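You operate a simulated robot arm through the tools that you are given. There is no shell and no other tool. Be economical: measure what you need, move in short steps, check, and stop when the job is done.

You are at the controls of a simulated robot arm. One attempt, no reset.

JOB
Press the lamp test, set mode to auto, reset, home, select the wave pattern.
Fine: one push of the yellow button; keep clear of the frame while it moves.

It is judged by the outcome, as a careful person would: the job done as asked, and still so three seconds after it is handed in. It fails if anything else is knocked over, pushed out of place, dropped, spilled or broken.

ROBOT AND FRAMES
A 6-joint arm with a two-finger parallel gripper on a trunk, on a base that drives. Base frame: it is fixed to the floor where the robot stands at the start and does not move with it; the origin is under the middle of the robot, x ahead of it, y to its left, z up. Lengths are in mm, angles in rad, forces in N, time in s.
Its first joint turns from -2.897 to 2.897 rad. Places, roughly: belt knob [-1500, 1400, 500]; belt lock lever [-1700, 1400, 300]; black wiper [-1250, 3500, 750]; cam [-1300, 3200, 600]; cam lock lever [-1300, 3400, 500]; gantry lock pin [-1250, 4500, 750]; grease line knob [-1300, 2500, 500]; green button [-1600, 1400, 800]; idler lever [-1700, 1400, 500]; lean knob [-1200, 5500, 1100]; lever of the orange rail stop [-1400, 1800, 900]; lock lever of foot one [-1300, 1800, 500]; lock lever of foot two [-1300, 3000, 500]; lock lever of the aiming box [-1200, 1400, 900]; lock lever of the mirror box [-1200, 5500, 900]; mode knob [600, 0, 1000]. Payload 3.91 kg.
The TCP is the grasp point between the finger pads, 30 mm short of the fingertips. In the tool frame z runs along the fingers and y along their closing line. Largest opening 110 mm; finger width 20, thickness 10; the body of the gripper, 48 by 112 mm, starts 55 mm behind the TCP.
Orientation is told as [roll, pitch, yaw] about the base's x, y, z axes, in that order, counted from this pose: with the fingers straight down and closing along the base's y, the tool's x points along the base's -x, its y along +y and its z along -z.

CONTROLS
- The arm moves only by the tool servo_tool. Its argument "series" is a list of rows, each a list of 6 numbers: the shift along the base's x, y, z in mm, then the turn, a rotation vector about the base's x, y, z in rad. In form: [[x, y, z, ax, ay, az], ...]. A call has 1 to 8 rows; each row shifts and turns the commanded pose from where the row before left it. "fingers" is the closure, from 0 (fully open) to 1 (shut), set as the call begins (left out, the last holds). Rows are played at 5 a second. More than 50 mm and 0.15 rad between two rows, or a gripper value outside its range, and nothing of the call is played. A pose out of reach is approached as far as the arm can. The call stops where the force on the tool passes 40 N (or 10 N more than at its start, if that is more) or the arm is blocked; 0.2 s more then pass. The fingers move at their own pace (about 153 mm/s each) and stop on an object; they squeeze with about 35 N. The grip force told is the motor's: it shows also when the fingers shut on nothing. Time passes only in rows, and 0.2 s behind the last, so rows that do not move let the fingers close. It gives the time, the measured TCP pose, the force on the tool (base axes), the opening and the grip force at its end, in the units of the frame above (readings bear some noise), with the torque about the TCP (base axes, N m) and any sound that the robot's microphone picked up.
- Cameras (640 x 400 px; columns grow to the right, rows downward): "scene" is now at [222, 232, 1376.7]; the picture's right is [-0.03, -1.00, 0.00], its down [-0.48, 0.02, -0.88] and it looks along [0.87, -0.03, -0.48] (base axes); focal length 214 px, centre (320, 200). "wrist" rides on the gripper at [72, 17, -103] in the tool frame; the picture's right is [-0.23, 0.97, 0.00], its down [-0.76, -0.18, -0.62] and it looks along [-0.61, -0.14, 0.78] (tool axes); focal length 222 px, centre (320, 200). There is no depth. A picture from a camera that has moved, and an enlarged one, comes with that camera's place and axes in the base frame and with its lens.
- get_image(camera): a new picture of that camera. It takes no simulated time.
- roll_base(legs): drives the robot by 1 to 6 legs, each [ahead, turn to the left] in mm and rad, along the robot's own axes; the way and the turn of a leg run together, so that a leg with both is an arc; at most 1500 mm and 3.142 rad a leg. The arm and the cameras ride along, it lands a little off, and it stops where it bumps. It gives what a move gives.
- head_to(pan, tilt): turns the head with the scene camera to pan (to the left, within 2.094 rad either way) and tilt (down, from -0.506 to 1.204), counted from straight ahead of the robot. It gives what a move gives.
- inspect(camera, box): a new picture of the part [left, top, right, bottom] of that camera's present view, enlarged. It takes no simulated time.
- finish_job(): hands the job in; it is judged then, once.

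Work in short steps. Places have to be worked out from the pictures, the camera data and where the tool is seen: move nearer, look again, correct. Check each grasp and each placing, and mend what went wrong. You have 120 turns and 78 pictures in all, those below and enlarged ones among them. Open the gripper and draw the arm clear of the work before you hand the job in, unless the task says otherwise; then end with one line.

The tools are called after "Call:" as a command line: name --pt "numbers of a row" for each row, then --argument value for the rest, lists and objects as JSON in quotes. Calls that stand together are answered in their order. servo_tool: Moves the arm, as the interface text tells. Its arguments: {"type":"object","properties":{"series":{"type":"array"},"fingers":{"type":"number"}},"required":["series"]} The other tools are called the same way: roll_base (legs) drives the base; head_to (pan, tilt) turns the head that bears the scene camera; get_image (camera) takes a picture; inspect (camera, box) takes an enlarged picture of a part of a camera's view; finish_job () hands the job in.

At the start:

```text
clock: 0.0
position: [414.9, 343.8, 1303.2]
tool_rot: [-0.002, 0.0, 0.0]
wrist_force: [0.5, 0.2, 0.1]
wrist_torque: [0.01, 0.01, 0.04]
grip_width: 110.0
grasp_force: 0.0
robot x, y, heading: [2.3, 1.0, 0.001]
head pan, tilt: [-0.033, 0.504]
```

scene: 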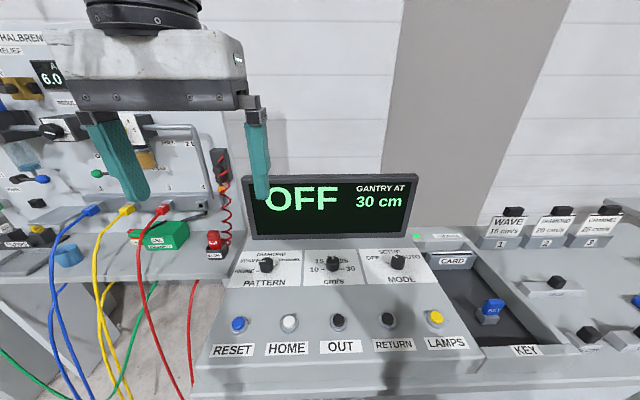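
wrist: 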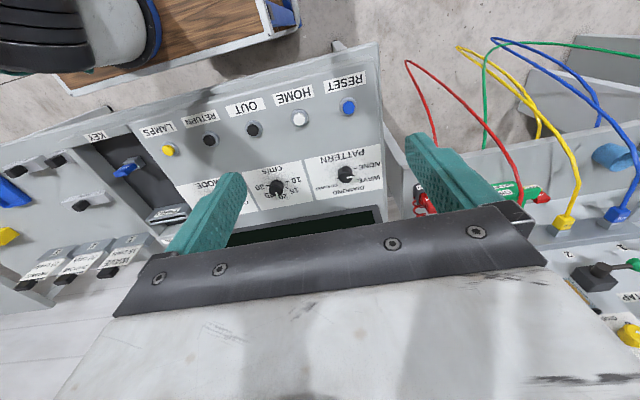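

The scene shows the desk with display OFF, three knobs (pattern, speed, mode), and five buttons. I'll enlarge the panel to read it.

Call:
inspect --camera "scene" --box '[200, 170, 480, 360]'

Call:
inspect --camera "wrist" --box '[130, 60, 400, 250]'

Call:
inspect --camera "scene" --box '[400, 180, 640, 360]'

```text
2.11 times, centred on (340, 265) of scene
camera zoom: at [222.0, 232.0, 1376.7], right [-0.03, -1.0, 0.0], down [-0.48, 0.02, -0.88], along [0.87, -0.03, -0.48], focal length 452 px, centre (278, 63)
```

zoom: 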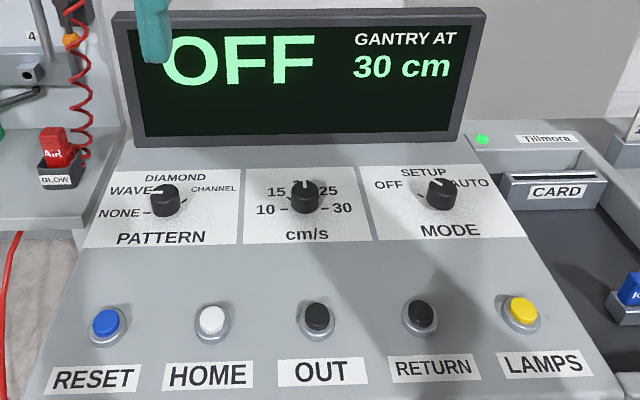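

```text
2.11 times, centred on (265, 155) of wrist
camera zoom: at [342.6, 360.2, 1407.1], right [0.23, 0.97, 0.0], down [0.76, -0.18, 0.62], along [0.61, -0.14, -0.78], focal length 468 px, centre (436, 295)
```

zoom: 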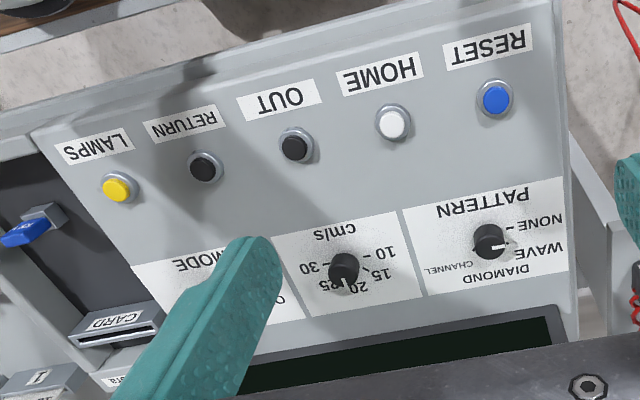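

```text
2.22 times, centred on (520, 270) of scene
camera zoom: at [222.0, 232.0, 1376.7], right [-0.03, -1.0, 0.0], down [-0.48, 0.02, -0.88], along [0.87, -0.03, -0.48], focal length 477 px, centre (-124, 44)
```

zoom: 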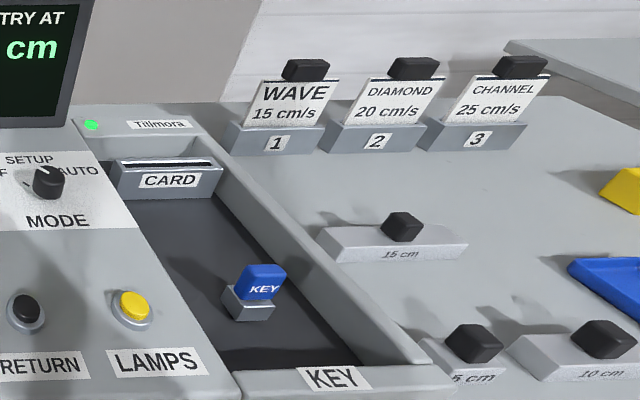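

HOME sits near (482,287,952), with buttons 100 mm apart down to LAMPS near (482,-13,952). The knobs are near x≈618, with pattern at y≈356 and mode at y≈24. LAMPS is too close to reach from here, so I need to back up about 130 mm. I'll look behind first.

Call:
head_to --pan 2.09 --tilt 0.7

Call:
get_image --camera "scene"

```text
clock: 2.0
position: [414.2, 343.4, 1304.5]
tool_rot: [0.0, 0.0, 0.002]
wrist_force: [-0.1, -0.3, 0.3]
wrist_torque: [0.01, 0.04, 0.0]
grip_width: 109.9
grasp_force: 0.0
robot x, y, heading: [-0.9, -0.5, 0.001]
head pan, tilt: [2.089, 0.7]
```

```text
72 pictures are left
camera scene: at [89.2, 308.8, 1359.6], right [0.87, 0.49, 0.0], down [0.32, -0.56, -0.77], along [-0.38, 0.66, -0.64], focal length 214 px, centre (320, 200)
```

scene: 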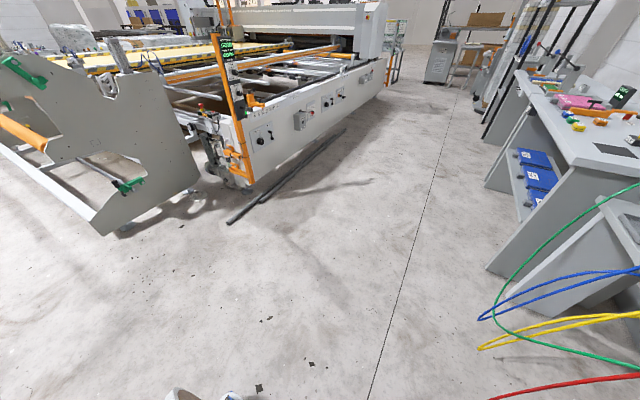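

The floor behind is clear and the quilting frame is over a metre off. I'll back up 130 mm, close the gripper, and look ahead again.

Call:
roll_base --legs '[[-130, 0]]'

Call:
head_to --pan -0.033 --tilt 0.6

Call:
servo_tool --pt "0 -45 -20 0 0 0" --pt "0 -45 -20 0 0 0" --pt "0 -45 -20 0 0 0" --pt "0 -45 -20 0 0 0" --fingers 1

Call:
get_image --camera "scene"

Call:
get_image --camera "wrist"

```text
clock: 3.3
position: [284.2, 342.3, 1303.8]
tool_rot: [0.0, 0.001, -0.002]
wrist_force: [0.0, 0.2, -0.8]
wrist_torque: [0.01, -0.01, 0.02]
grip_width: 110.1
grasp_force: 0.0
robot x, y, heading: [-129.4, 3.7, -0.01]
head pan, tilt: [2.089, 0.7]
```

```text
clock: 5.3
position: [283.6, 343.4, 1303.4]
tool_rot: [-0.002, 0.001, -0.002]
wrist_force: [1.2, -1.4, -0.2]
wrist_torque: [0.01, 0.02, -0.01]
grip_width: 110.0
grasp_force: 0.2
robot x, y, heading: [-130.0, 2.1, -0.0]
head pan, tilt: [-0.033, 0.6]
```

```text
clock: 6.3
position: [283.9, 164.4, 1221.1]
tool_rot: [0.001, -0.001, -0.002]
wrist_force: [-0.4, 0.5, 0.2]
wrist_torque: [-0.04, 0.05, 0.0]
grip_width: 0.0
grasp_force: 34.7
robot x, y, heading: [-128.9, 3.1, -0.001]
head pan, tilt: [-0.033, 0.6]
```

```text
71 pictures are left
camera scene: at [88.8, 232.0, 1368.1], right [-0.03, -1.0, 0.0], down [-0.56, 0.02, -0.82], along [0.82, -0.03, -0.57], focal length 214 px, centre (320, 200)
```

scene: 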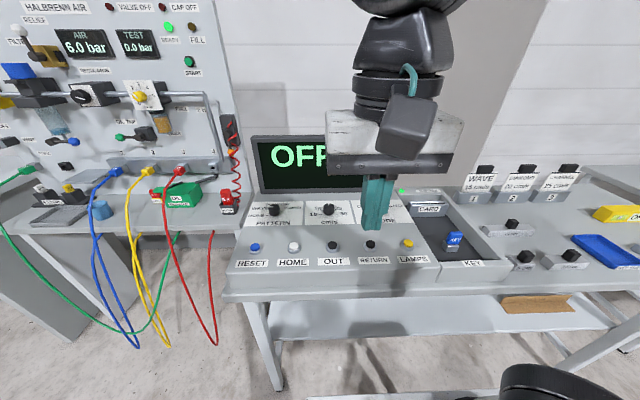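

```text
70 pictures are left
camera wrist: at [211.7, 180.6, 1325.4], right [0.23, 0.97, 0.0], down [0.76, -0.18, 0.62], along [0.61, -0.14, -0.78], focal length 222 px, centre (320, 200)
```

wrist: 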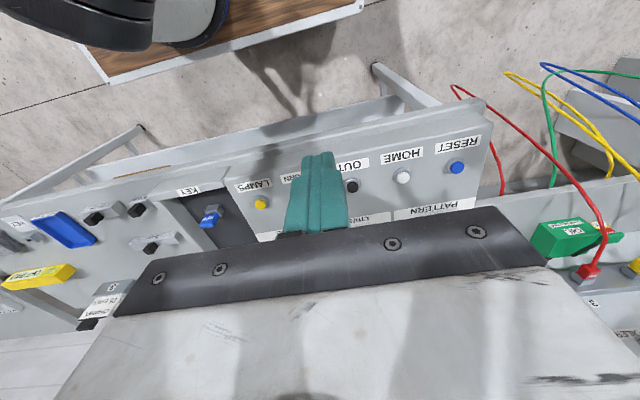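

I'll move over the LAMPS button to about (482,-13), tip at about 1030.

Call:
servo_tool --pt "24.8 -22.2 -20 0 0 0" --pt "24.8 -22.2 -20 0 0 0" --pt "24.8 -22.2 -20 0 0 0" --pt "24.8 -22.2 -20 0 0 0" --pt "24.8 -22.2 -20 0 0 0" --pt "24.8 -22.2 -20 0 0 0" --pt "24.8 -22.2 -20 0 0 0" --pt "24.8 -22.2 -20 0 0 0"

Call:
get_image --camera "wrist"

Call:
inspect --camera "scene" --box '[220, 120, 480, 290]'

```text
clock: 8.1
position: [482.5, -16.9, 1069.0]
tool_rot: [0.0, -0.001, -0.002]
wrist_force: [0.2, -0.4, 0.4]
wrist_torque: [-0.05, -0.01, -0.01]
grip_width: 0.0
grasp_force: 35.1
robot x, y, heading: [-131.9, -1.3, 0.0]
head pan, tilt: [-0.033, 0.6]
```

```text
69 pictures are left
camera wrist: at [411.2, 0.8, 1171.1], right [0.23, 0.97, 0.0], down [0.76, -0.18, 0.62], along [0.61, -0.14, -0.78], focal length 222 px, centre (320, 200)
```

wrist: 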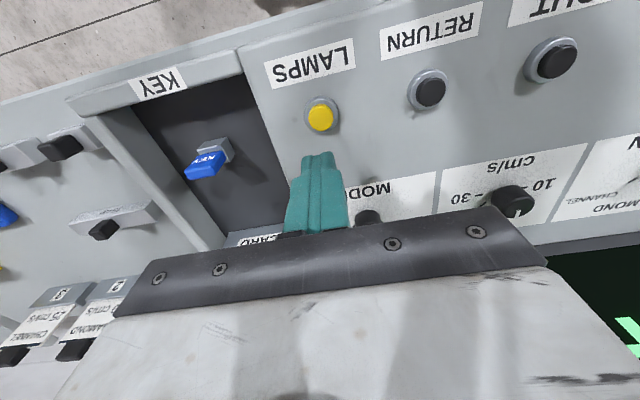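

```text
2.35 times, centred on (350, 205) of scene
camera zoom: at [88.1, 231.8, 1368.2], right [-0.04, -1.0, 0.0], down [-0.56, 0.02, -0.83], along [0.82, -0.03, -0.56], focal length 505 px, centre (249, 188)
```

zoom: 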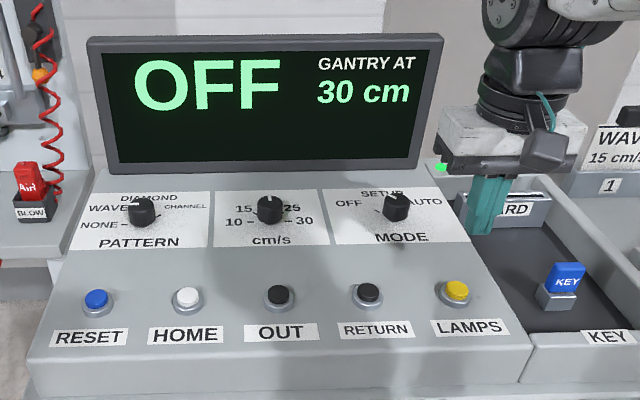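

The wrist view confirms LAMPS at about (482,-14), with its top near z 955. I'll descend to about 10 mm above it.

Call:
servo_tool --pt "0 1 -25 0 0 0" --pt "0 1 -25 0 0 0" --pt "0 0 -20 0 0 0"

Call:
get_image --camera "wrist"

Call:
inspect --camera "scene" --box '[360, 190, 460, 270]'

```text
clock: 8.9
position: [483.0, -12.2, 992.2]
tool_rot: [0.001, 0.001, -0.001]
wrist_force: [-0.5, 0.3, 0.2]
wrist_torque: [0.02, 0.0, 0.01]
grip_width: 0.3
grasp_force: 35.4
robot x, y, heading: [-127.7, -0.3, 0.0]
head pan, tilt: [-0.033, 0.6]
```

```text
67 pictures are left
camera wrist: at [410.6, 2.8, 1095.6], right [0.23, 0.97, 0.0], down [0.76, -0.18, 0.62], along [0.61, -0.14, -0.78], focal length 222 px, centre (320, 200)
```

wrist: 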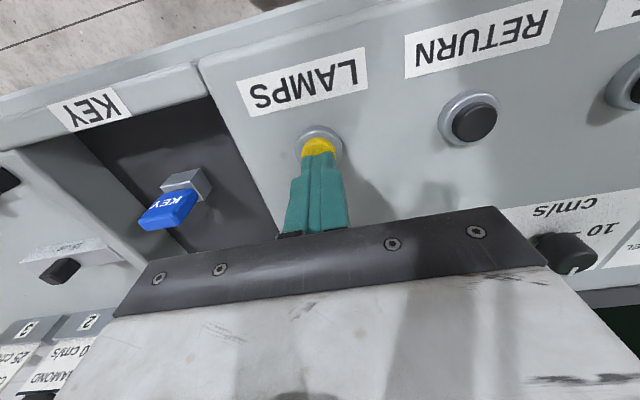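

```text
5.00 times, centred on (410, 230) of scene
camera zoom: at [88.4, 231.7, 1368.2], right [-0.04, -1.0, 0.0], down [-0.56, 0.02, -0.83], along [0.82, -0.03, -0.56], focal length 1072 px, centre (-130, 50)
```

zoom: 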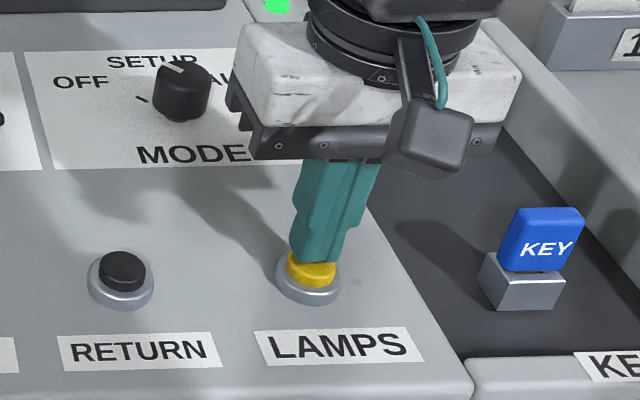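

Well centred on the yellow button. I'll press in small rows and come back up in a separate call.

Call:
servo_tool --pt "0 0 -4 0 0 0" --pt "0 0 -3 0 0 0" --pt "0 0 -3 0 0 0"

```text
clock: 9.7
position: [481.1, -12.3, 984.6]
tool_rot: [-0.001, 0.001, -0.003]
wrist_force: [-4.7, -1.9, 12.4]
wrist_torque: [-0.04, 0.17, -0.01]
grip_width: 0.2
grasp_force: 35.2
robot x, y, heading: [-132.1, -1.3, -0.001]
head pan, tilt: [-0.033, 0.6]
heard: click
```

A click was heard at 12 N, so the push registered. I'll lift straight off without pressing further and look.

Call:
servo_tool --pt "0 0 10 0 0 0" --pt "0 0 40 0 0 0" --pt "0 0 45 0 0 0"

Call:
get_image --camera "scene"

```text
clock: 10.5
position: [483.4, -12.8, 1080.8]
tool_rot: [0.001, -0.001, 0.0]
wrist_force: [0.4, 0.4, 0.6]
wrist_torque: [0.0, 0.01, -0.01]
grip_width: 0.0
grasp_force: 35.3
robot x, y, heading: [-136.1, -0.8, -0.001]
head pan, tilt: [-0.033, 0.6]
```

```text
65 pictures are left
camera scene: at [88.8, 231.7, 1368.1], right [-0.04, -1.0, 0.0], down [-0.56, 0.02, -0.82], along [0.82, -0.03, -0.57], focal length 214 px, centre (320, 200)
```

scene: 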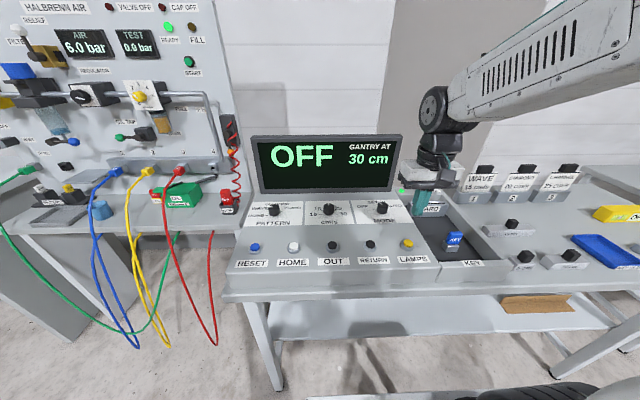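

No change visible from the desk, but the click was clear. Next is the mode knob: I'll open to about 75 mm and move to a viewing spot above and short of it.

Call:
servo_tool --pt "15 9 5 0 0 0" --pt "20 10 5 0 0 0" --pt "20 10 0 0 0 0" --pt "20 8 0 0 0 0" --fingers 0.3

Call:
get_image --camera "wrist"

Call:
inspect --camera "scene" --box '[340, 170, 440, 232]'

```text
clock: 11.5
position: [554.2, 23.4, 1090.5]
tool_rot: [0.0, 0.0, -0.003]
wrist_force: [-1.1, -0.7, 0.8]
wrist_torque: [-0.01, 0.01, -0.02]
grip_width: 77.1
grasp_force: 0.0
robot x, y, heading: [-130.9, -2.1, -0.0]
head pan, tilt: [-0.033, 0.6]
```

```text
64 pictures are left
camera wrist: at [482.5, 40.7, 1192.7], right [0.23, 0.97, 0.0], down [0.76, -0.18, 0.62], along [0.61, -0.14, -0.78], focal length 222 px, centre (320, 200)
```

wrist: 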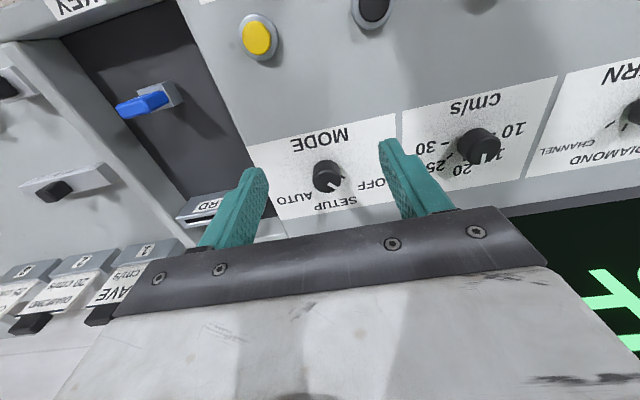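

```text
6.40 times, centred on (390, 201) of scene
camera zoom: at [88.4, 231.6, 1368.2], right [-0.04, -1.0, 0.0], down [-0.56, 0.02, -0.83], along [0.82, -0.03, -0.56], focal length 1373 px, centre (-128, 194)
```

zoom: 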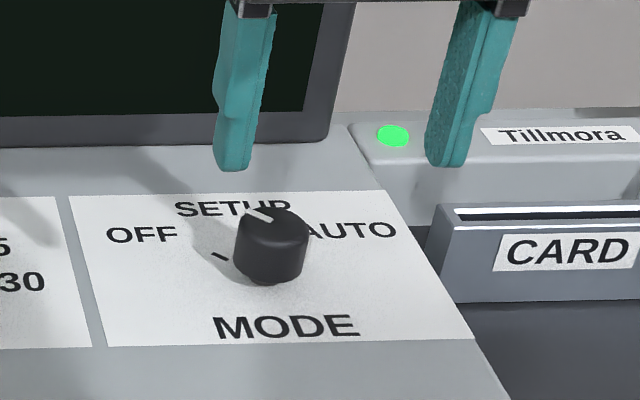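

Call:
inspect --camera "wrist" --box '[240, 110, 420, 222]'

```text
3.56 times, centred on (330, 166) of wrist
camera zoom: at [482.5, 40.7, 1192.7], right [0.23, 0.97, 0.0], down [0.76, -0.18, 0.62], along [0.61, -0.14, -0.78], focal length 790 px, centre (284, 321)
```

zoom: 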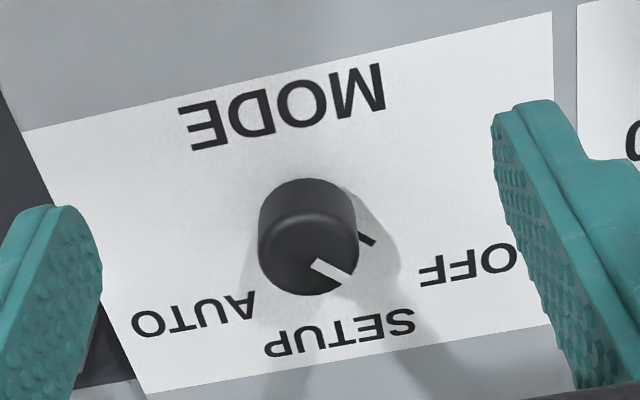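

The pointer is on OFF, 45° left. SETUP is straight ahead and AUTO mirrors OFF on the right, so it needs 90° clockwise. I triangulate the knob top at (622.6,16.5,979.5) with the panel about level near 950. I'll pre-turn the tool 0.75 left and move above the knob.

Call:
servo_tool --pt "14 -1.4 -6 0 0 0.15" --pt "14 -1.4 -6 0 0 0.15" --pt "14 -1.4 -6 0 0 0.15" --pt "14 -1.4 -6 0 0 0.15" --pt "12.4 -1.4 -6 0 0 0.15"

Call:
get_image --camera "wrist"

Call:
inspect --camera "scene" --box '[340, 150, 440, 232]'

```text
clock: 12.7
position: [625.6, 16.6, 1058.8]
tool_rot: [-0.001, 0.0, 0.751]
wrist_force: [-0.2, 0.0, 0.8]
wrist_torque: [0.04, -0.01, 0.01]
grip_width: 77.2
grasp_force: 0.0
robot x, y, heading: [-130.7, -1.4, -0.0]
head pan, tilt: [-0.033, 0.6]
```

```text
61 pictures are left
camera wrist: at [561.6, -20.5, 1162.2], right [-0.5, 0.87, 0.0], down [0.68, 0.39, 0.62], along [0.54, 0.31, -0.78], focal length 222 px, centre (320, 200)
```

wrist: 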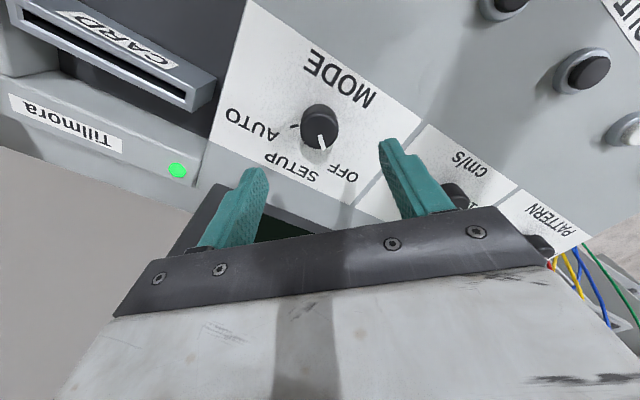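

```text
4.88 times, centred on (390, 191) of scene
camera zoom: at [88.4, 231.7, 1368.2], right [-0.04, -1.0, 0.0], down [-0.56, 0.02, -0.83], along [0.82, -0.03, -0.56], focal length 1046 px, centre (-22, 244)
```

zoom: 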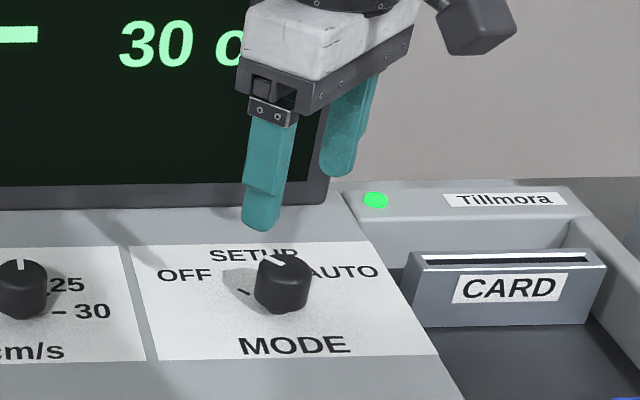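

The position holds, with the knob around (620,15). I'll descend so the tips reach about z 962, then close on the knob.

Call:
servo_tool --pt "-3 -1 -25 0 0 0" --pt "-1 0 -25 0 0 0" --pt "0 0 -15 0 0 0"

Call:
inspect --camera "scene" --box '[340, 150, 440, 232]'

Call:
get_image --camera "wrist"

```text
clock: 13.5
position: [622.3, 15.7, 993.6]
tool_rot: [0.0, -0.001, 0.747]
wrist_force: [-0.3, -0.1, -0.6]
wrist_torque: [0.01, 0.0, 0.0]
grip_width: 76.9
grasp_force: 0.1
robot x, y, heading: [-133.0, -1.2, -0.001]
head pan, tilt: [-0.033, 0.6]
```

```text
4.88 times, centred on (390, 191) of scene
camera zoom: at [88.5, 231.7, 1368.2], right [-0.04, -1.0, 0.0], down [-0.56, 0.02, -0.83], along [0.82, -0.03, -0.56], focal length 1046 px, centre (-22, 244)
```

zoom: 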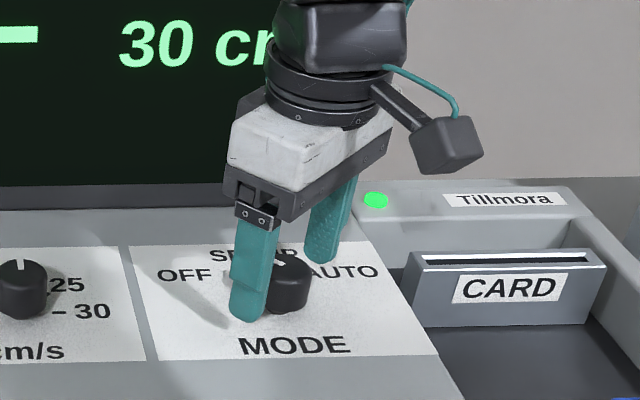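

```text
58 pictures are left
camera wrist: at [558.4, -21.1, 1097.1], right [-0.5, 0.87, 0.0], down [0.68, 0.39, 0.62], along [0.54, 0.31, -0.78], focal length 222 px, centre (320, 200)
```

wrist: 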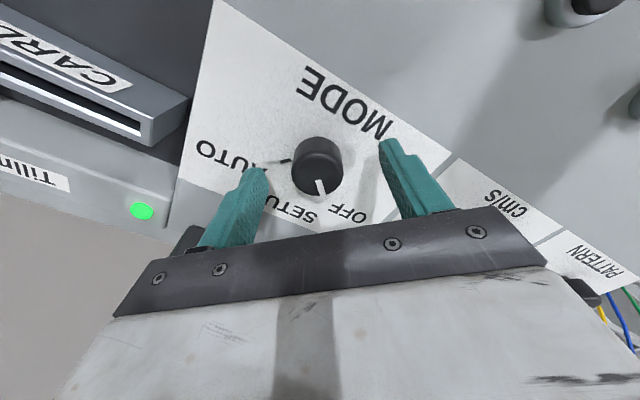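

Knob is centred between the fingers. Closing now.

Call:
servo_tool --pt "0 0 0 0 0 0" --pt "0 0 0 0 0 0" --pt "0 0 0 0 0 0" --fingers 1

```text
clock: 14.3
position: [624.6, 14.4, 994.8]
tool_rot: [0.0, -0.003, 0.745]
wrist_force: [19.1, -13.4, -2.3]
wrist_torque: [-0.05, -0.55, 0.0]
grip_width: 33.7
grasp_force: 45.2
robot x, y, heading: [-133.7, -3.0, -0.002]
head pan, tilt: [-0.033, 0.6]
```

It grips at 33.7 mm, with a side force showing the knob lies slightly toward +x,-y. I'll ease that before turning.

Call:
servo_tool --pt "1.5 -1 0 0 0 0" --pt "0 0 0 0 0 0"

```text
clock: 14.9
position: [624.5, 14.8, 994.5]
tool_rot: [0.001, -0.001, 0.749]
wrist_force: [7.1, -9.0, 2.6]
wrist_torque: [0.02, -0.9, -0.01]
grip_width: 33.4
grasp_force: 44.8
robot x, y, heading: [-128.1, 5.4, -0.006]
head pan, tilt: [-0.033, 0.6]
```

Better. A bit more relief, then I'll turn clockwise the first 45° and check for a click.

Call:
servo_tool --pt "0.8 -1.2 0 0 0 0" --pt "0 0 0 0 0 -0.13" --pt "0 0 0 0 0 -0.13" --pt "0 0 0 0 0 -0.13" --pt "0 0 0 0 0 -0.13" --pt "0 0 0 0 0 -0.13" --pt "0 0 0 0 0 -0.13"

Call:
get_image --camera "scene"

```text
clock: 16.5
position: [624.5, 14.9, 993.9]
tool_rot: [0.001, 0.001, -0.033]
wrist_force: [-6.8, 16.8, 2.7]
wrist_torque: [0.22, 1.47, 0.02]
grip_width: 33.6
grasp_force: 45.1
robot x, y, heading: [-129.5, 0.6, -0.003]
head pan, tilt: [-0.033, 0.6]
```

```text
57 pictures are left
camera scene: at [88.1, 232.5, 1368.1], right [-0.03, -1.0, 0.0], down [-0.56, 0.02, -0.83], along [0.82, -0.03, -0.56], focal length 214 px, centre (320, 200)
```

scene: 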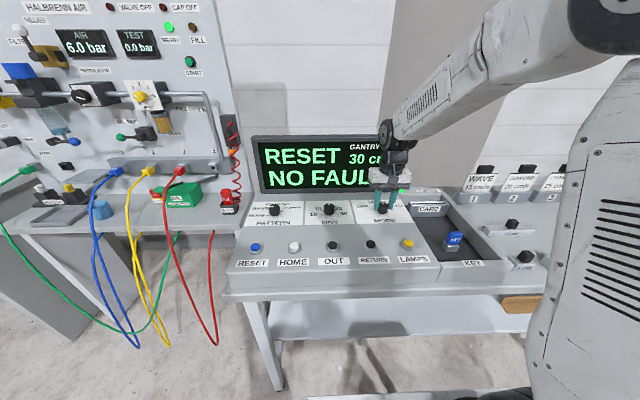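

The knob turned: the display now shows "RESET / NO FAULT". I'll relieve the +y force and turn the second 45°.

Call:
servo_tool --pt "-0.5 1.5 0 0 0 0" --pt "0 0 0 0 0 -0.13" --pt "0 0 0 0 0 -0.13" --pt "0 0 0 0 0 -0.13" --pt "0 0 0 0 0 -0.13" --pt "0 0 0 0 0 -0.13" --pt "0 0 0 0 0 -0.13"

Call:
inspect --camera "scene" --box '[230, 120, 450, 260]'

Call:
get_image --camera "wrist"

```text
clock: 18.1
position: [623.6, 16.5, 993.1]
tool_rot: [0.003, -0.002, -0.814]
wrist_force: [3.4, 18.0, 0.8]
wrist_torque: [-0.64, -0.78, 0.01]
grip_width: 33.6
grasp_force: 44.5
robot x, y, heading: [-130.5, -1.8, -0.0]
head pan, tilt: [-0.033, 0.6]
```

```text
2.86 times, centred on (340, 190) of scene
camera zoom: at [88.6, 232.6, 1368.0], right [-0.03, -1.0, 0.0], down [-0.56, 0.02, -0.82], along [0.82, -0.03, -0.57], focal length 613 px, centre (263, 229)
```

zoom: 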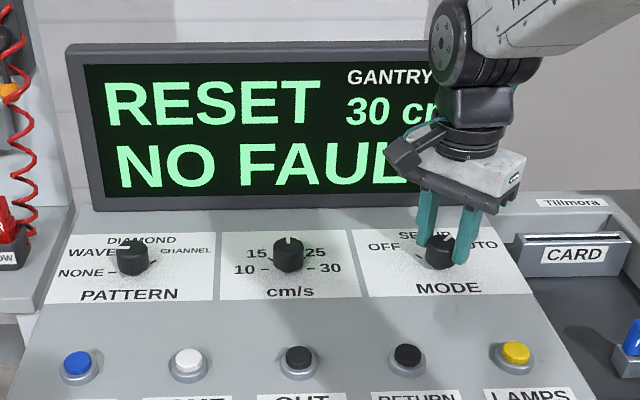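

```text
55 pictures are left
camera wrist: at [586.8, 80.6, 1096.9], right [0.86, 0.5, 0.0], down [0.39, -0.68, 0.62], along [0.32, -0.54, -0.78], focal length 222 px, centre (320, 200)
```

wrist: 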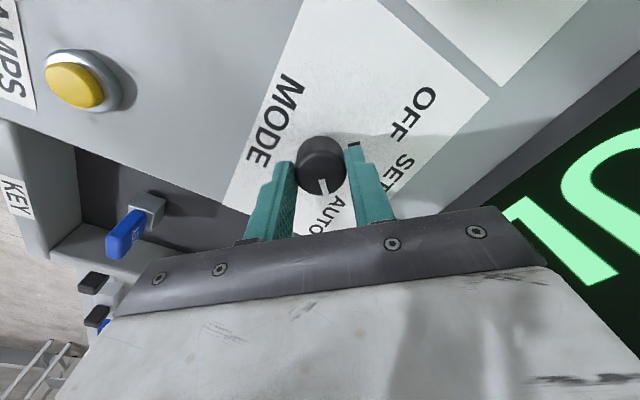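

The pointer now aims at AUTO. I'll relieve the side load, open, and lift off.

Call:
servo_tool --pt "0.3 1.5 0 0 0 0" --pt "0 0 0 0 0 0"

Call:
servo_tool --pt "0 0 0 0 0 0" --pt "0 0 0 0 0 0" --pt "0 0 25 0 0 0" --pt "0 0 30 0 0 0" --pt "-20 20 30 0 0 0.1" --fingers 0.3

Call:
get_image --camera "wrist"

Call:
inspect --camera "scene" --box '[230, 120, 450, 260]'

```text
clock: 18.7
position: [623.8, 17.5, 993.8]
tool_rot: [-0.001, -0.001, -0.812]
wrist_force: [4.9, 5.9, 4.8]
wrist_torque: [-0.53, -0.2, 0.01]
grip_width: 33.6
grasp_force: 45.2
robot x, y, heading: [-131.0, 2.8, -0.003]
head pan, tilt: [-0.033, 0.6]
```

```text
clock: 19.9
position: [604.8, 40.2, 1077.4]
tool_rot: [0.0, 0.0, -0.713]
wrist_force: [0.2, -0.9, -0.4]
wrist_torque: [0.02, 0.04, 0.01]
grip_width: 77.0
grasp_force: 0.0
robot x, y, heading: [-130.3, 3.1, -0.006]
head pan, tilt: [-0.033, 0.6]
```

```text
54 pictures are left
camera wrist: at [562.6, 100.5, 1180.2], right [0.81, 0.59, 0.0], down [0.46, -0.63, 0.62], along [0.37, -0.5, -0.78], focal length 222 px, centre (320, 200)
```

wrist: 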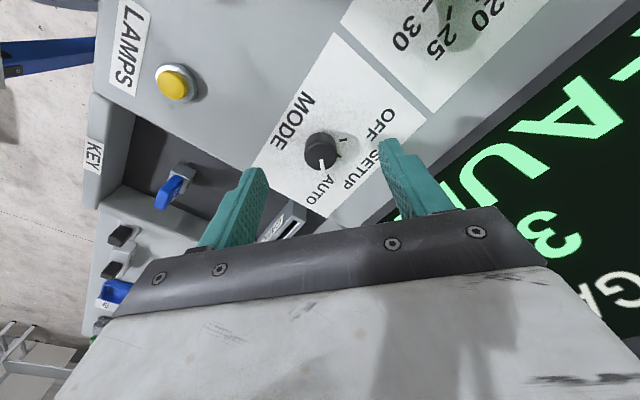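

```text
2.86 times, centred on (340, 190) of scene
camera zoom: at [89.0, 231.7, 1368.1], right [-0.04, -1.0, 0.0], down [-0.56, 0.02, -0.82], along [0.82, -0.03, -0.57], focal length 613 px, centre (263, 229)
```

zoom: 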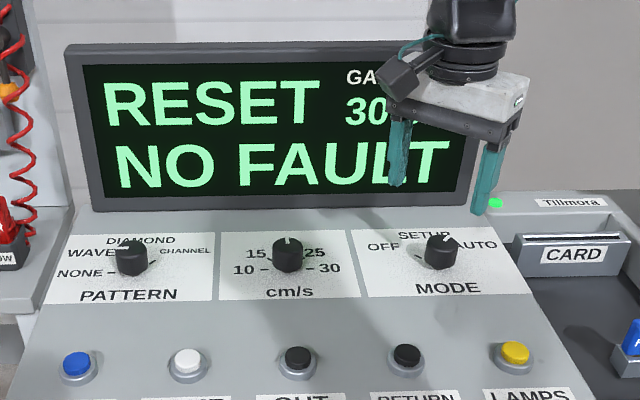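

The two views are ambiguous on the pointer, so I'll zoom both.

Call:
inspect --camera "wrist" --box '[260, 90, 400, 210]'

Call:
inspect --camera "scene" --box '[350, 185, 420, 228]'

```text
3.33 times, centred on (330, 150) of wrist
camera zoom: at [562.6, 100.5, 1180.2], right [0.81, 0.59, 0.0], down [0.46, -0.63, 0.62], along [0.37, -0.5, -0.78], focal length 740 px, centre (287, 367)
```

zoom: 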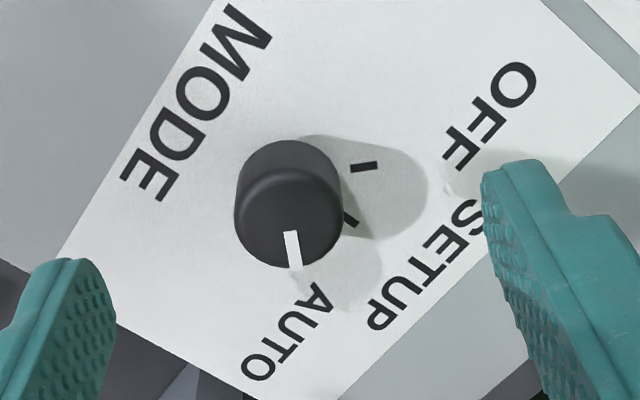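

```text
9.14 times, centred on (385, 206) of scene
camera zoom: at [89.0, 231.7, 1368.1], right [-0.04, -1.0, 0.0], down [-0.56, 0.02, -0.82], along [0.82, -0.03, -0.57], focal length 1961 px, centre (-274, 141)
```

zoom: 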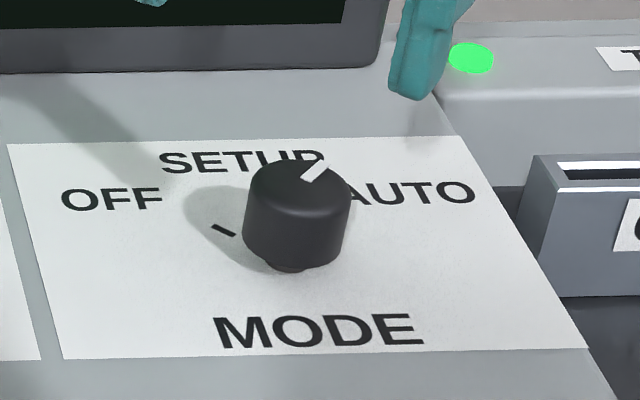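

AUTO is set. Now RESET at about (482,387): I'll close the fingers and move over it, straightening the yaw.

Call:
servo_tool --pt "-15.4 43.3 2 0 0 0.089" --pt "-15.4 43.3 0 0 0 0.089" --pt "-15.4 43.3 0 0 0 0.089" --pt "-15.4 43.3 0 0 0 0.089" --pt "-15.4 43.3 0 0 0 0.089" --pt "-15.4 43.3 -5 0 0 0.089" --pt "-15.4 43.3 -5 0 0 0.089" --pt "-15.4 43.3 -10 0 0 0.089" --fingers 1

Call:
get_image --camera "wrist"

Call:
get_image --camera "scene"

```text
clock: 21.7
position: [481.6, 383.1, 1063.6]
tool_rot: [0.003, 0.0, -0.001]
wrist_force: [0.5, -0.4, -0.9]
wrist_torque: [0.04, 0.0, 0.01]
grip_width: 0.0
grasp_force: 35.2
robot x, y, heading: [-129.2, -2.4, -0.002]
head pan, tilt: [-0.033, 0.6]
```

```text
50 pictures are left
camera wrist: at [409.6, 399.6, 1166.8], right [0.23, 0.97, 0.0], down [0.76, -0.18, 0.62], along [0.61, -0.14, -0.78], focal length 222 px, centre (320, 200)
```

wrist: 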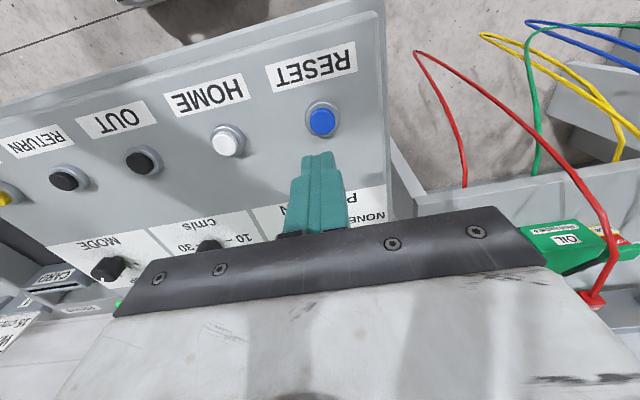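

```text
49 pictures are left
camera scene: at [88.7, 231.5, 1368.2], right [-0.04, -1.0, 0.0], down [-0.56, 0.02, -0.83], along [0.82, -0.03, -0.56], focal length 214 px, centre (320, 200)
```

scene: 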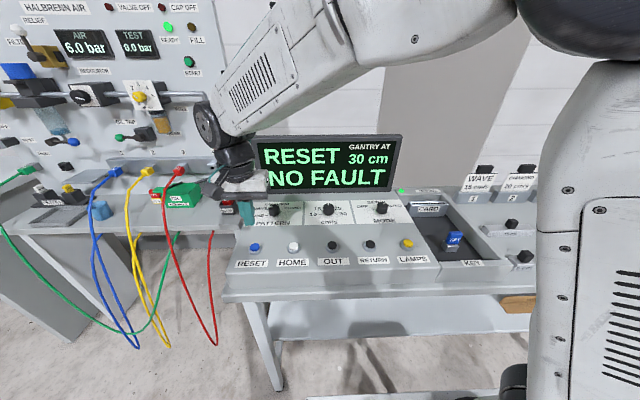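

RESET is at about (482.7,385). I'll descend and then press in small rows.

Call:
servo_tool --pt "0.5 2 -25 0 0 0" --pt "0 0 -25 0 0 0" --pt "0 0 -20 0 0 0"

Call:
servo_tool --pt "0 0 -4 0 0 0" --pt "0 0 -3 0 0 0" --pt "0 0 -3 0 0 0"

```text
clock: 22.5
position: [480.0, 386.5, 991.3]
tool_rot: [0.001, 0.0, -0.001]
wrist_force: [-0.9, -0.5, 1.1]
wrist_torque: [0.01, 0.02, -0.03]
grip_width: 0.1
grasp_force: 34.4
robot x, y, heading: [-127.4, 0.5, -0.003]
head pan, tilt: [-0.033, 0.6]
```

```text
clock: 23.3
position: [481.9, 387.7, 983.0]
tool_rot: [0.003, -0.003, 0.0]
wrist_force: [-3.2, -1.0, 21.9]
wrist_torque: [-0.03, 0.12, 0.01]
grip_width: 0.0
grasp_force: 35.0
robot x, y, heading: [-131.7, -0.5, 0.0]
head pan, tilt: [-0.033, 0.6]
heard: click
```

Click heard. I'll lift and check the display.

Call:
servo_tool --pt "0 0 10 0 0 0" --pt "0 0 30 0 0 0" --pt "0 0 35 0 0 0"

Call:
inspect --camera "scene" --box '[200, 110, 460, 280]'

```text
clock: 24.1
position: [481.4, 385.3, 1054.6]
tool_rot: [0.0, -0.002, 0.0]
wrist_force: [0.1, 1.3, -0.3]
wrist_torque: [-0.01, 0.01, -0.05]
grip_width: 0.0
grasp_force: 35.2
robot x, y, heading: [-129.6, -3.8, -0.0]
head pan, tilt: [-0.033, 0.6]
```

```text
2.35 times, centred on (330, 195) of scene
camera zoom: at [88.8, 232.0, 1368.1], right [-0.04, -1.0, 0.0], down [-0.56, 0.02, -0.82], along [0.82, -0.03, -0.57], focal length 505 px, centre (296, 212)
```

zoom: 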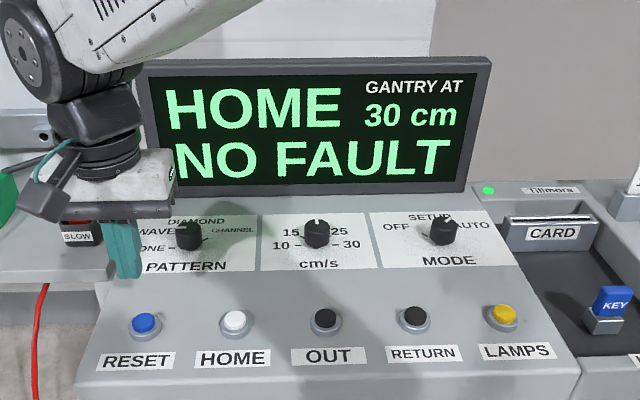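

The display now calls for HOME. Before pressing, I'll look at the frame to make sure it's free.

Call:
head_to --pan 2.09 --tilt 0.4

Call:
get_image --camera "scene"

Call:
inspect --camera "scene" --box '[120, 20, 420, 220]'

```text
clock: 26.1
position: [481.1, 385.4, 1055.8]
tool_rot: [0.0, 0.0, -0.001]
wrist_force: [0.4, 0.3, -0.6]
wrist_torque: [-0.02, 0.03, 0.03]
grip_width: 0.0
grasp_force: 34.8
robot x, y, heading: [-130.1, -2.2, -0.002]
head pan, tilt: [2.089, 0.4]
```

```text
47 pictures are left
camera scene: at [-45.4, 315.6, 1386.4], right [0.87, 0.49, 0.0], down [0.19, -0.34, -0.92], along [-0.45, 0.8, -0.39], focal length 214 px, centre (320, 200)
```

scene: 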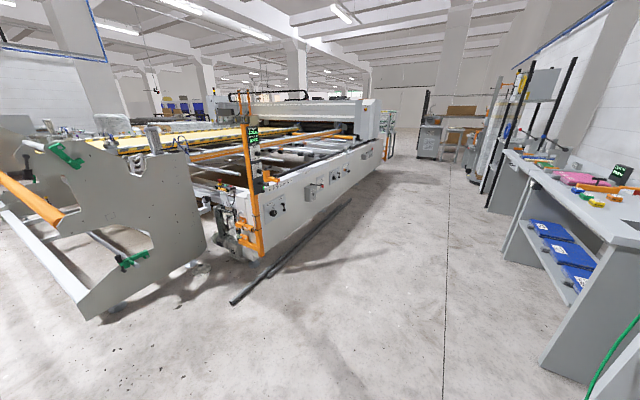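

```text
2.00 times, centred on (270, 120) of scene
camera zoom: at [-45.4, 315.6, 1386.4], right [0.87, 0.49, 0.0], down [0.19, -0.34, -0.92], along [-0.45, 0.8, -0.39], focal length 429 px, centre (420, 360)
```

zoom: 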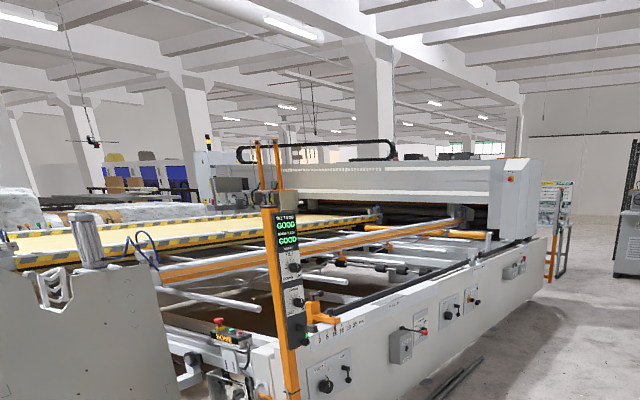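

The frame is far from the robot and its indicators read GOOD. I'll turn the head back and move over HOME at (482,287).

Call:
head_to --pan -0.033 --tilt 0.6

Call:
servo_tool --pt "0 -33 0 0 0 0" --pt "0 -33 0 0 0 0" --pt "0.5 -32 0 0 0 0" --pt "0 0 -30 0 0 0" --pt "0 0 -31 0 0 0"

Call:
inspect --camera "scene" --box '[230, 180, 350, 275]'

```text
clock: 28.1
position: [482.0, 386.5, 1055.6]
tool_rot: [0.0, 0.001, 0.001]
wrist_force: [-0.6, 0.3, 0.4]
wrist_torque: [-0.01, 0.01, 0.01]
grip_width: 0.2
grasp_force: 35.3
robot x, y, heading: [-130.3, -0.3, -0.0]
head pan, tilt: [-0.033, 0.6]
```

```text
clock: 29.3
position: [482.9, 289.0, 995.2]
tool_rot: [0.002, 0.001, 0.001]
wrist_force: [-0.6, 0.1, -0.1]
wrist_torque: [0.0, -0.01, -0.01]
grip_width: 0.0
grasp_force: 35.0
robot x, y, heading: [-133.4, -0.2, -0.002]
head pan, tilt: [-0.033, 0.6]
```

```text
4.21 times, centred on (290, 228) of scene
camera zoom: at [88.4, 231.8, 1368.2], right [-0.04, -1.0, 0.0], down [-0.56, 0.02, -0.83], along [0.82, -0.03, -0.56], focal length 903 px, centre (446, 84)
```

zoom: 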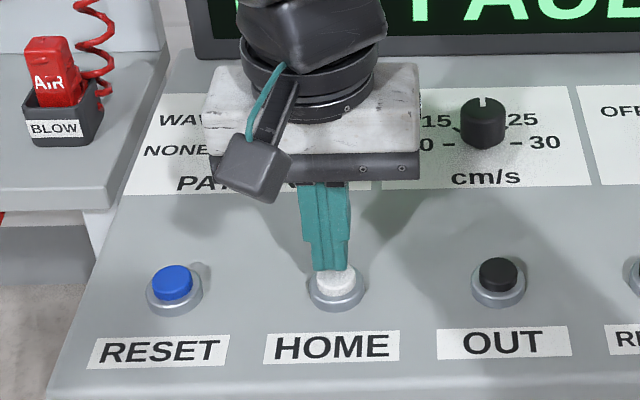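

Aligned on HOME. Pressing now.

Call:
servo_tool --pt "0 -1 -5 0 0 0" --pt "0 0 -4 0 0 0" --pt "0 0 -3 0 0 0"

```text
clock: 30.1
position: [482.5, 287.1, 984.4]
tool_rot: [0.0, -0.002, -0.002]
wrist_force: [1.2, -1.9, 16.3]
wrist_torque: [-0.07, -0.01, 0.0]
grip_width: 0.0
grasp_force: 35.0
robot x, y, heading: [-130.3, -1.2, -0.001]
head pan, tilt: [-0.033, 0.6]
heard: click
```

Click heard. I'll lift off and check the display.

Call:
servo_tool --pt "0 0 10 0 0 0" --pt "0 0 30 0 0 0" --pt "0 0 45 0 0 0" --pt "0 0 35 0 0 0"

Call:
inspect --camera "scene" --box '[200, 110, 460, 280]'

```text
clock: 31.1
position: [481.5, 286.6, 1100.7]
tool_rot: [-0.001, 0.0, 0.001]
wrist_force: [-0.2, -1.4, 0.4]
wrist_torque: [-0.03, 0.02, 0.01]
grip_width: 0.2
grasp_force: 34.8
robot x, y, heading: [-129.2, -0.5, 0.002]
head pan, tilt: [-0.033, 0.6]
```

```text
2.35 times, centred on (330, 195) of scene
camera zoom: at [88.8, 232.0, 1368.1], right [-0.04, -1.0, 0.0], down [-0.56, 0.02, -0.82], along [0.82, -0.03, -0.57], focal length 505 px, centre (296, 212)
```

zoom: 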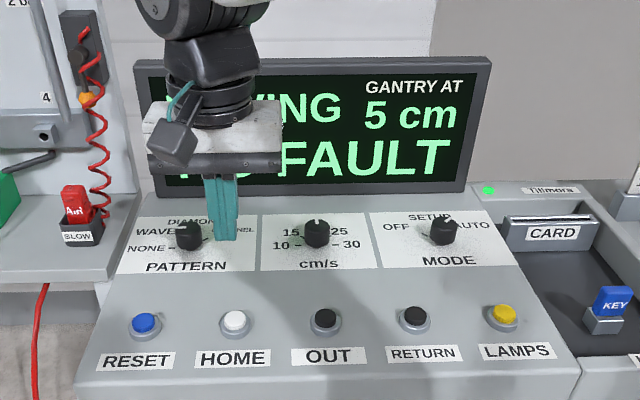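

The gantry is MOVING, now at 5 cm. While it finishes I'll open the fingers and move to a viewing spot short of the pattern knob.

Call:
servo_tool --pt "17 17 0 0 0 0" --pt "17 17 0 0 0 0" --pt "17 17 0 0 0 0" --pt "17 16 0 0 0 0" --pt "0 0 0 0 0 0" --pt "0 0 0 0 0 0" --fingers 0.3

Call:
inspect --camera "scene" --box '[200, 110, 460, 280]'

Call:
inspect --camera "wrist" --box '[230, 90, 410, 222]'

```text
clock: 32.5
position: [548.6, 351.5, 1101.9]
tool_rot: [0.0, -0.001, -0.001]
wrist_force: [-1.1, -0.2, 0.0]
wrist_torque: [-0.01, 0.02, -0.01]
grip_width: 77.0
grasp_force: 0.1
robot x, y, heading: [-131.7, 1.9, -0.007]
head pan, tilt: [-0.033, 0.6]
```

```text
2.35 times, centred on (330, 195) of scene
camera zoom: at [88.6, 231.9, 1368.2], right [-0.04, -1.0, 0.0], down [-0.56, 0.02, -0.83], along [0.82, -0.03, -0.56], focal length 505 px, centre (296, 212)
```

zoom: 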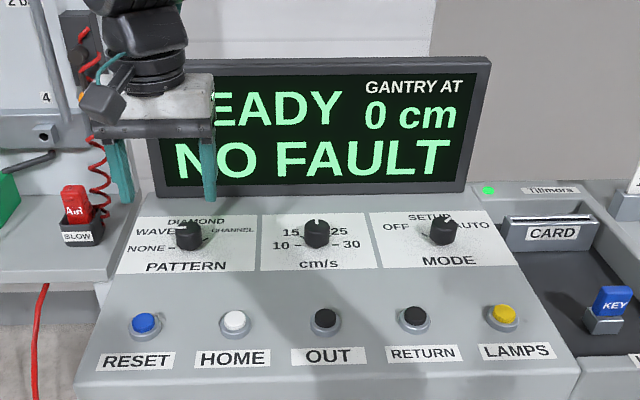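

```text
3.03 times, centred on (320, 156) of wrist
camera zoom: at [476.7, 368.7, 1204.3], right [0.23, 0.97, 0.0], down [0.76, -0.18, 0.62], along [0.61, -0.14, -0.78], focal length 673 px, centre (320, 333)
```

zoom: 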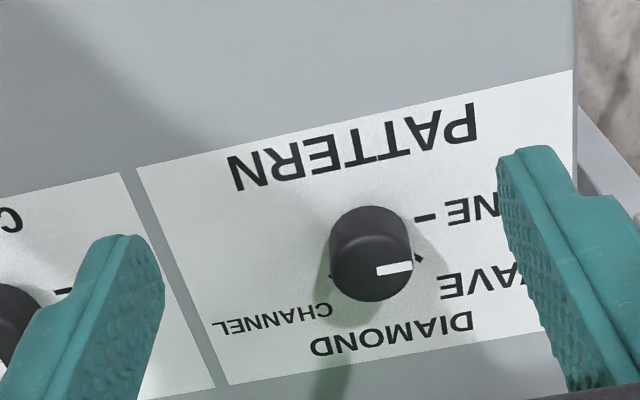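

READY, gantry at 0 cm, so homing is done. The pattern pointer is at NONE, 90° left, and WAVE is the next tick clockwise, at about 45°. The knob is near (623,356). I'll pre-turn 0.4 and descend over it.

Call:
servo_tool --pt "25 2 -10 0 0 0.1" --pt "25 2 -15 0 0 0.1" --pt "24 1 -17 0 0 0.1" --pt "0 0 -30 0 0 0.1" --fingers 0.4

Call:
get_image --camera "wrist"

```text
clock: 33.5
position: [620.1, 357.6, 1030.1]
tool_rot: [0.0, -0.001, 0.402]
wrist_force: [0.1, -0.7, 0.1]
wrist_torque: [0.0, -0.05, -0.01]
grip_width: 66.2
grasp_force: 0.0
robot x, y, heading: [-127.4, -0.8, 0.0]
head pan, tilt: [-0.033, 0.6]
```

```text
41 pictures are left
camera wrist: at [548.6, 344.2, 1132.1], right [-0.17, 0.99, 0.0], down [0.77, 0.13, 0.62], along [0.61, 0.11, -0.78], focal length 222 px, centre (320, 200)
```

wrist: 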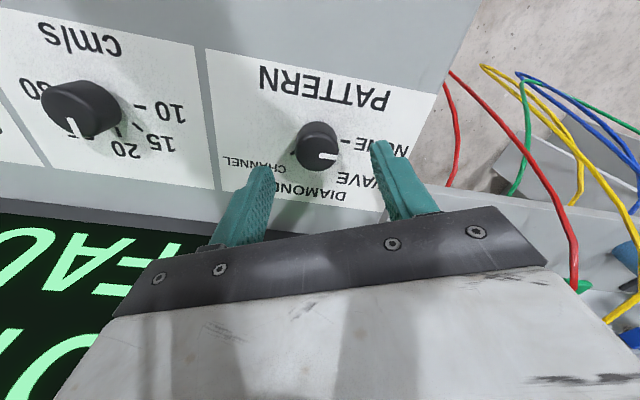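

The knob reads (623.8,355.8). I'll correct slightly, descend to grip height and close.

Call:
servo_tool --pt "1.5 -1 -20 0 0 0" --pt "0 0 -17 0 0 0"

Call:
servo_tool --pt "0 0 0 0 0 0" --pt "0 0 0 0 0 0" --pt "0 0 0 0 0 0" --fingers 1

```text
clock: 34.1
position: [623.1, 357.2, 992.2]
tool_rot: [0.001, -0.001, 0.4]
wrist_force: [-0.8, 0.7, 0.3]
wrist_torque: [0.02, 0.01, 0.01]
grip_width: 66.1
grasp_force: 0.0
robot x, y, heading: [-133.9, -0.3, -0.005]
head pan, tilt: [-0.033, 0.6]
```

```text
clock: 34.9
position: [624.0, 355.3, 993.1]
tool_rot: [0.0, -0.001, 0.397]
wrist_force: [7.2, -13.5, -2.7]
wrist_torque: [-0.64, -0.89, -0.01]
grip_width: 33.6
grasp_force: 45.0
robot x, y, heading: [-130.5, 2.7, -0.004]
head pan, tilt: [-0.033, 0.6]
```

Gripped at 33.6 mm. I'll relieve the side load and turn about 45° clockwise.

Call:
servo_tool --pt "0.6 -1.3 0 0 0 0" --pt "0 0 0 0 0 -0.13" --pt "0 0 0 0 0 -0.13" --pt "0 0 0 0 0 -0.13" --pt "0 0 0 0 0 -0.13" --pt "0 0 0 0 0 -0.13" --pt "0 0 0 0 0 -0.135"

Call:
inspect --camera "wrist" --box '[230, 90, 410, 222]'

```text
clock: 36.5
position: [624.7, 355.3, 993.9]
tool_rot: [0.0, 0.0, -0.388]
wrist_force: [-1.0, -17.7, -14.3]
wrist_torque: [-0.39, 0.17, 0.01]
grip_width: 32.7
grasp_force: 44.8
robot x, y, heading: [-131.0, 1.1, -0.002]
head pan, tilt: [-0.033, 0.6]
```

```text
3.03 times, centred on (320, 156) of wrist
camera zoom: at [565.8, 398.1, 1096.2], right [0.58, 0.82, 0.0], down [0.64, -0.45, 0.62], along [0.51, -0.36, -0.78], focal length 673 px, centre (320, 333)
```

zoom: 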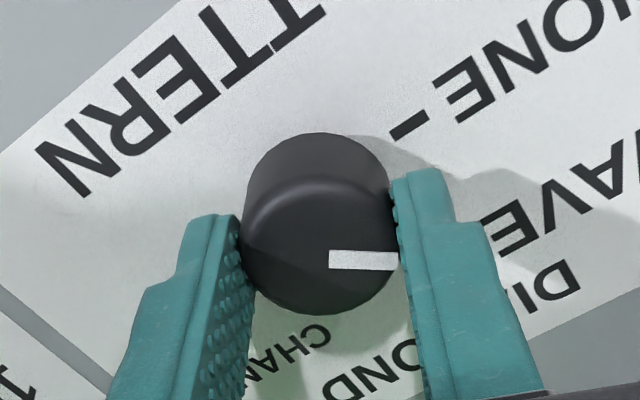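

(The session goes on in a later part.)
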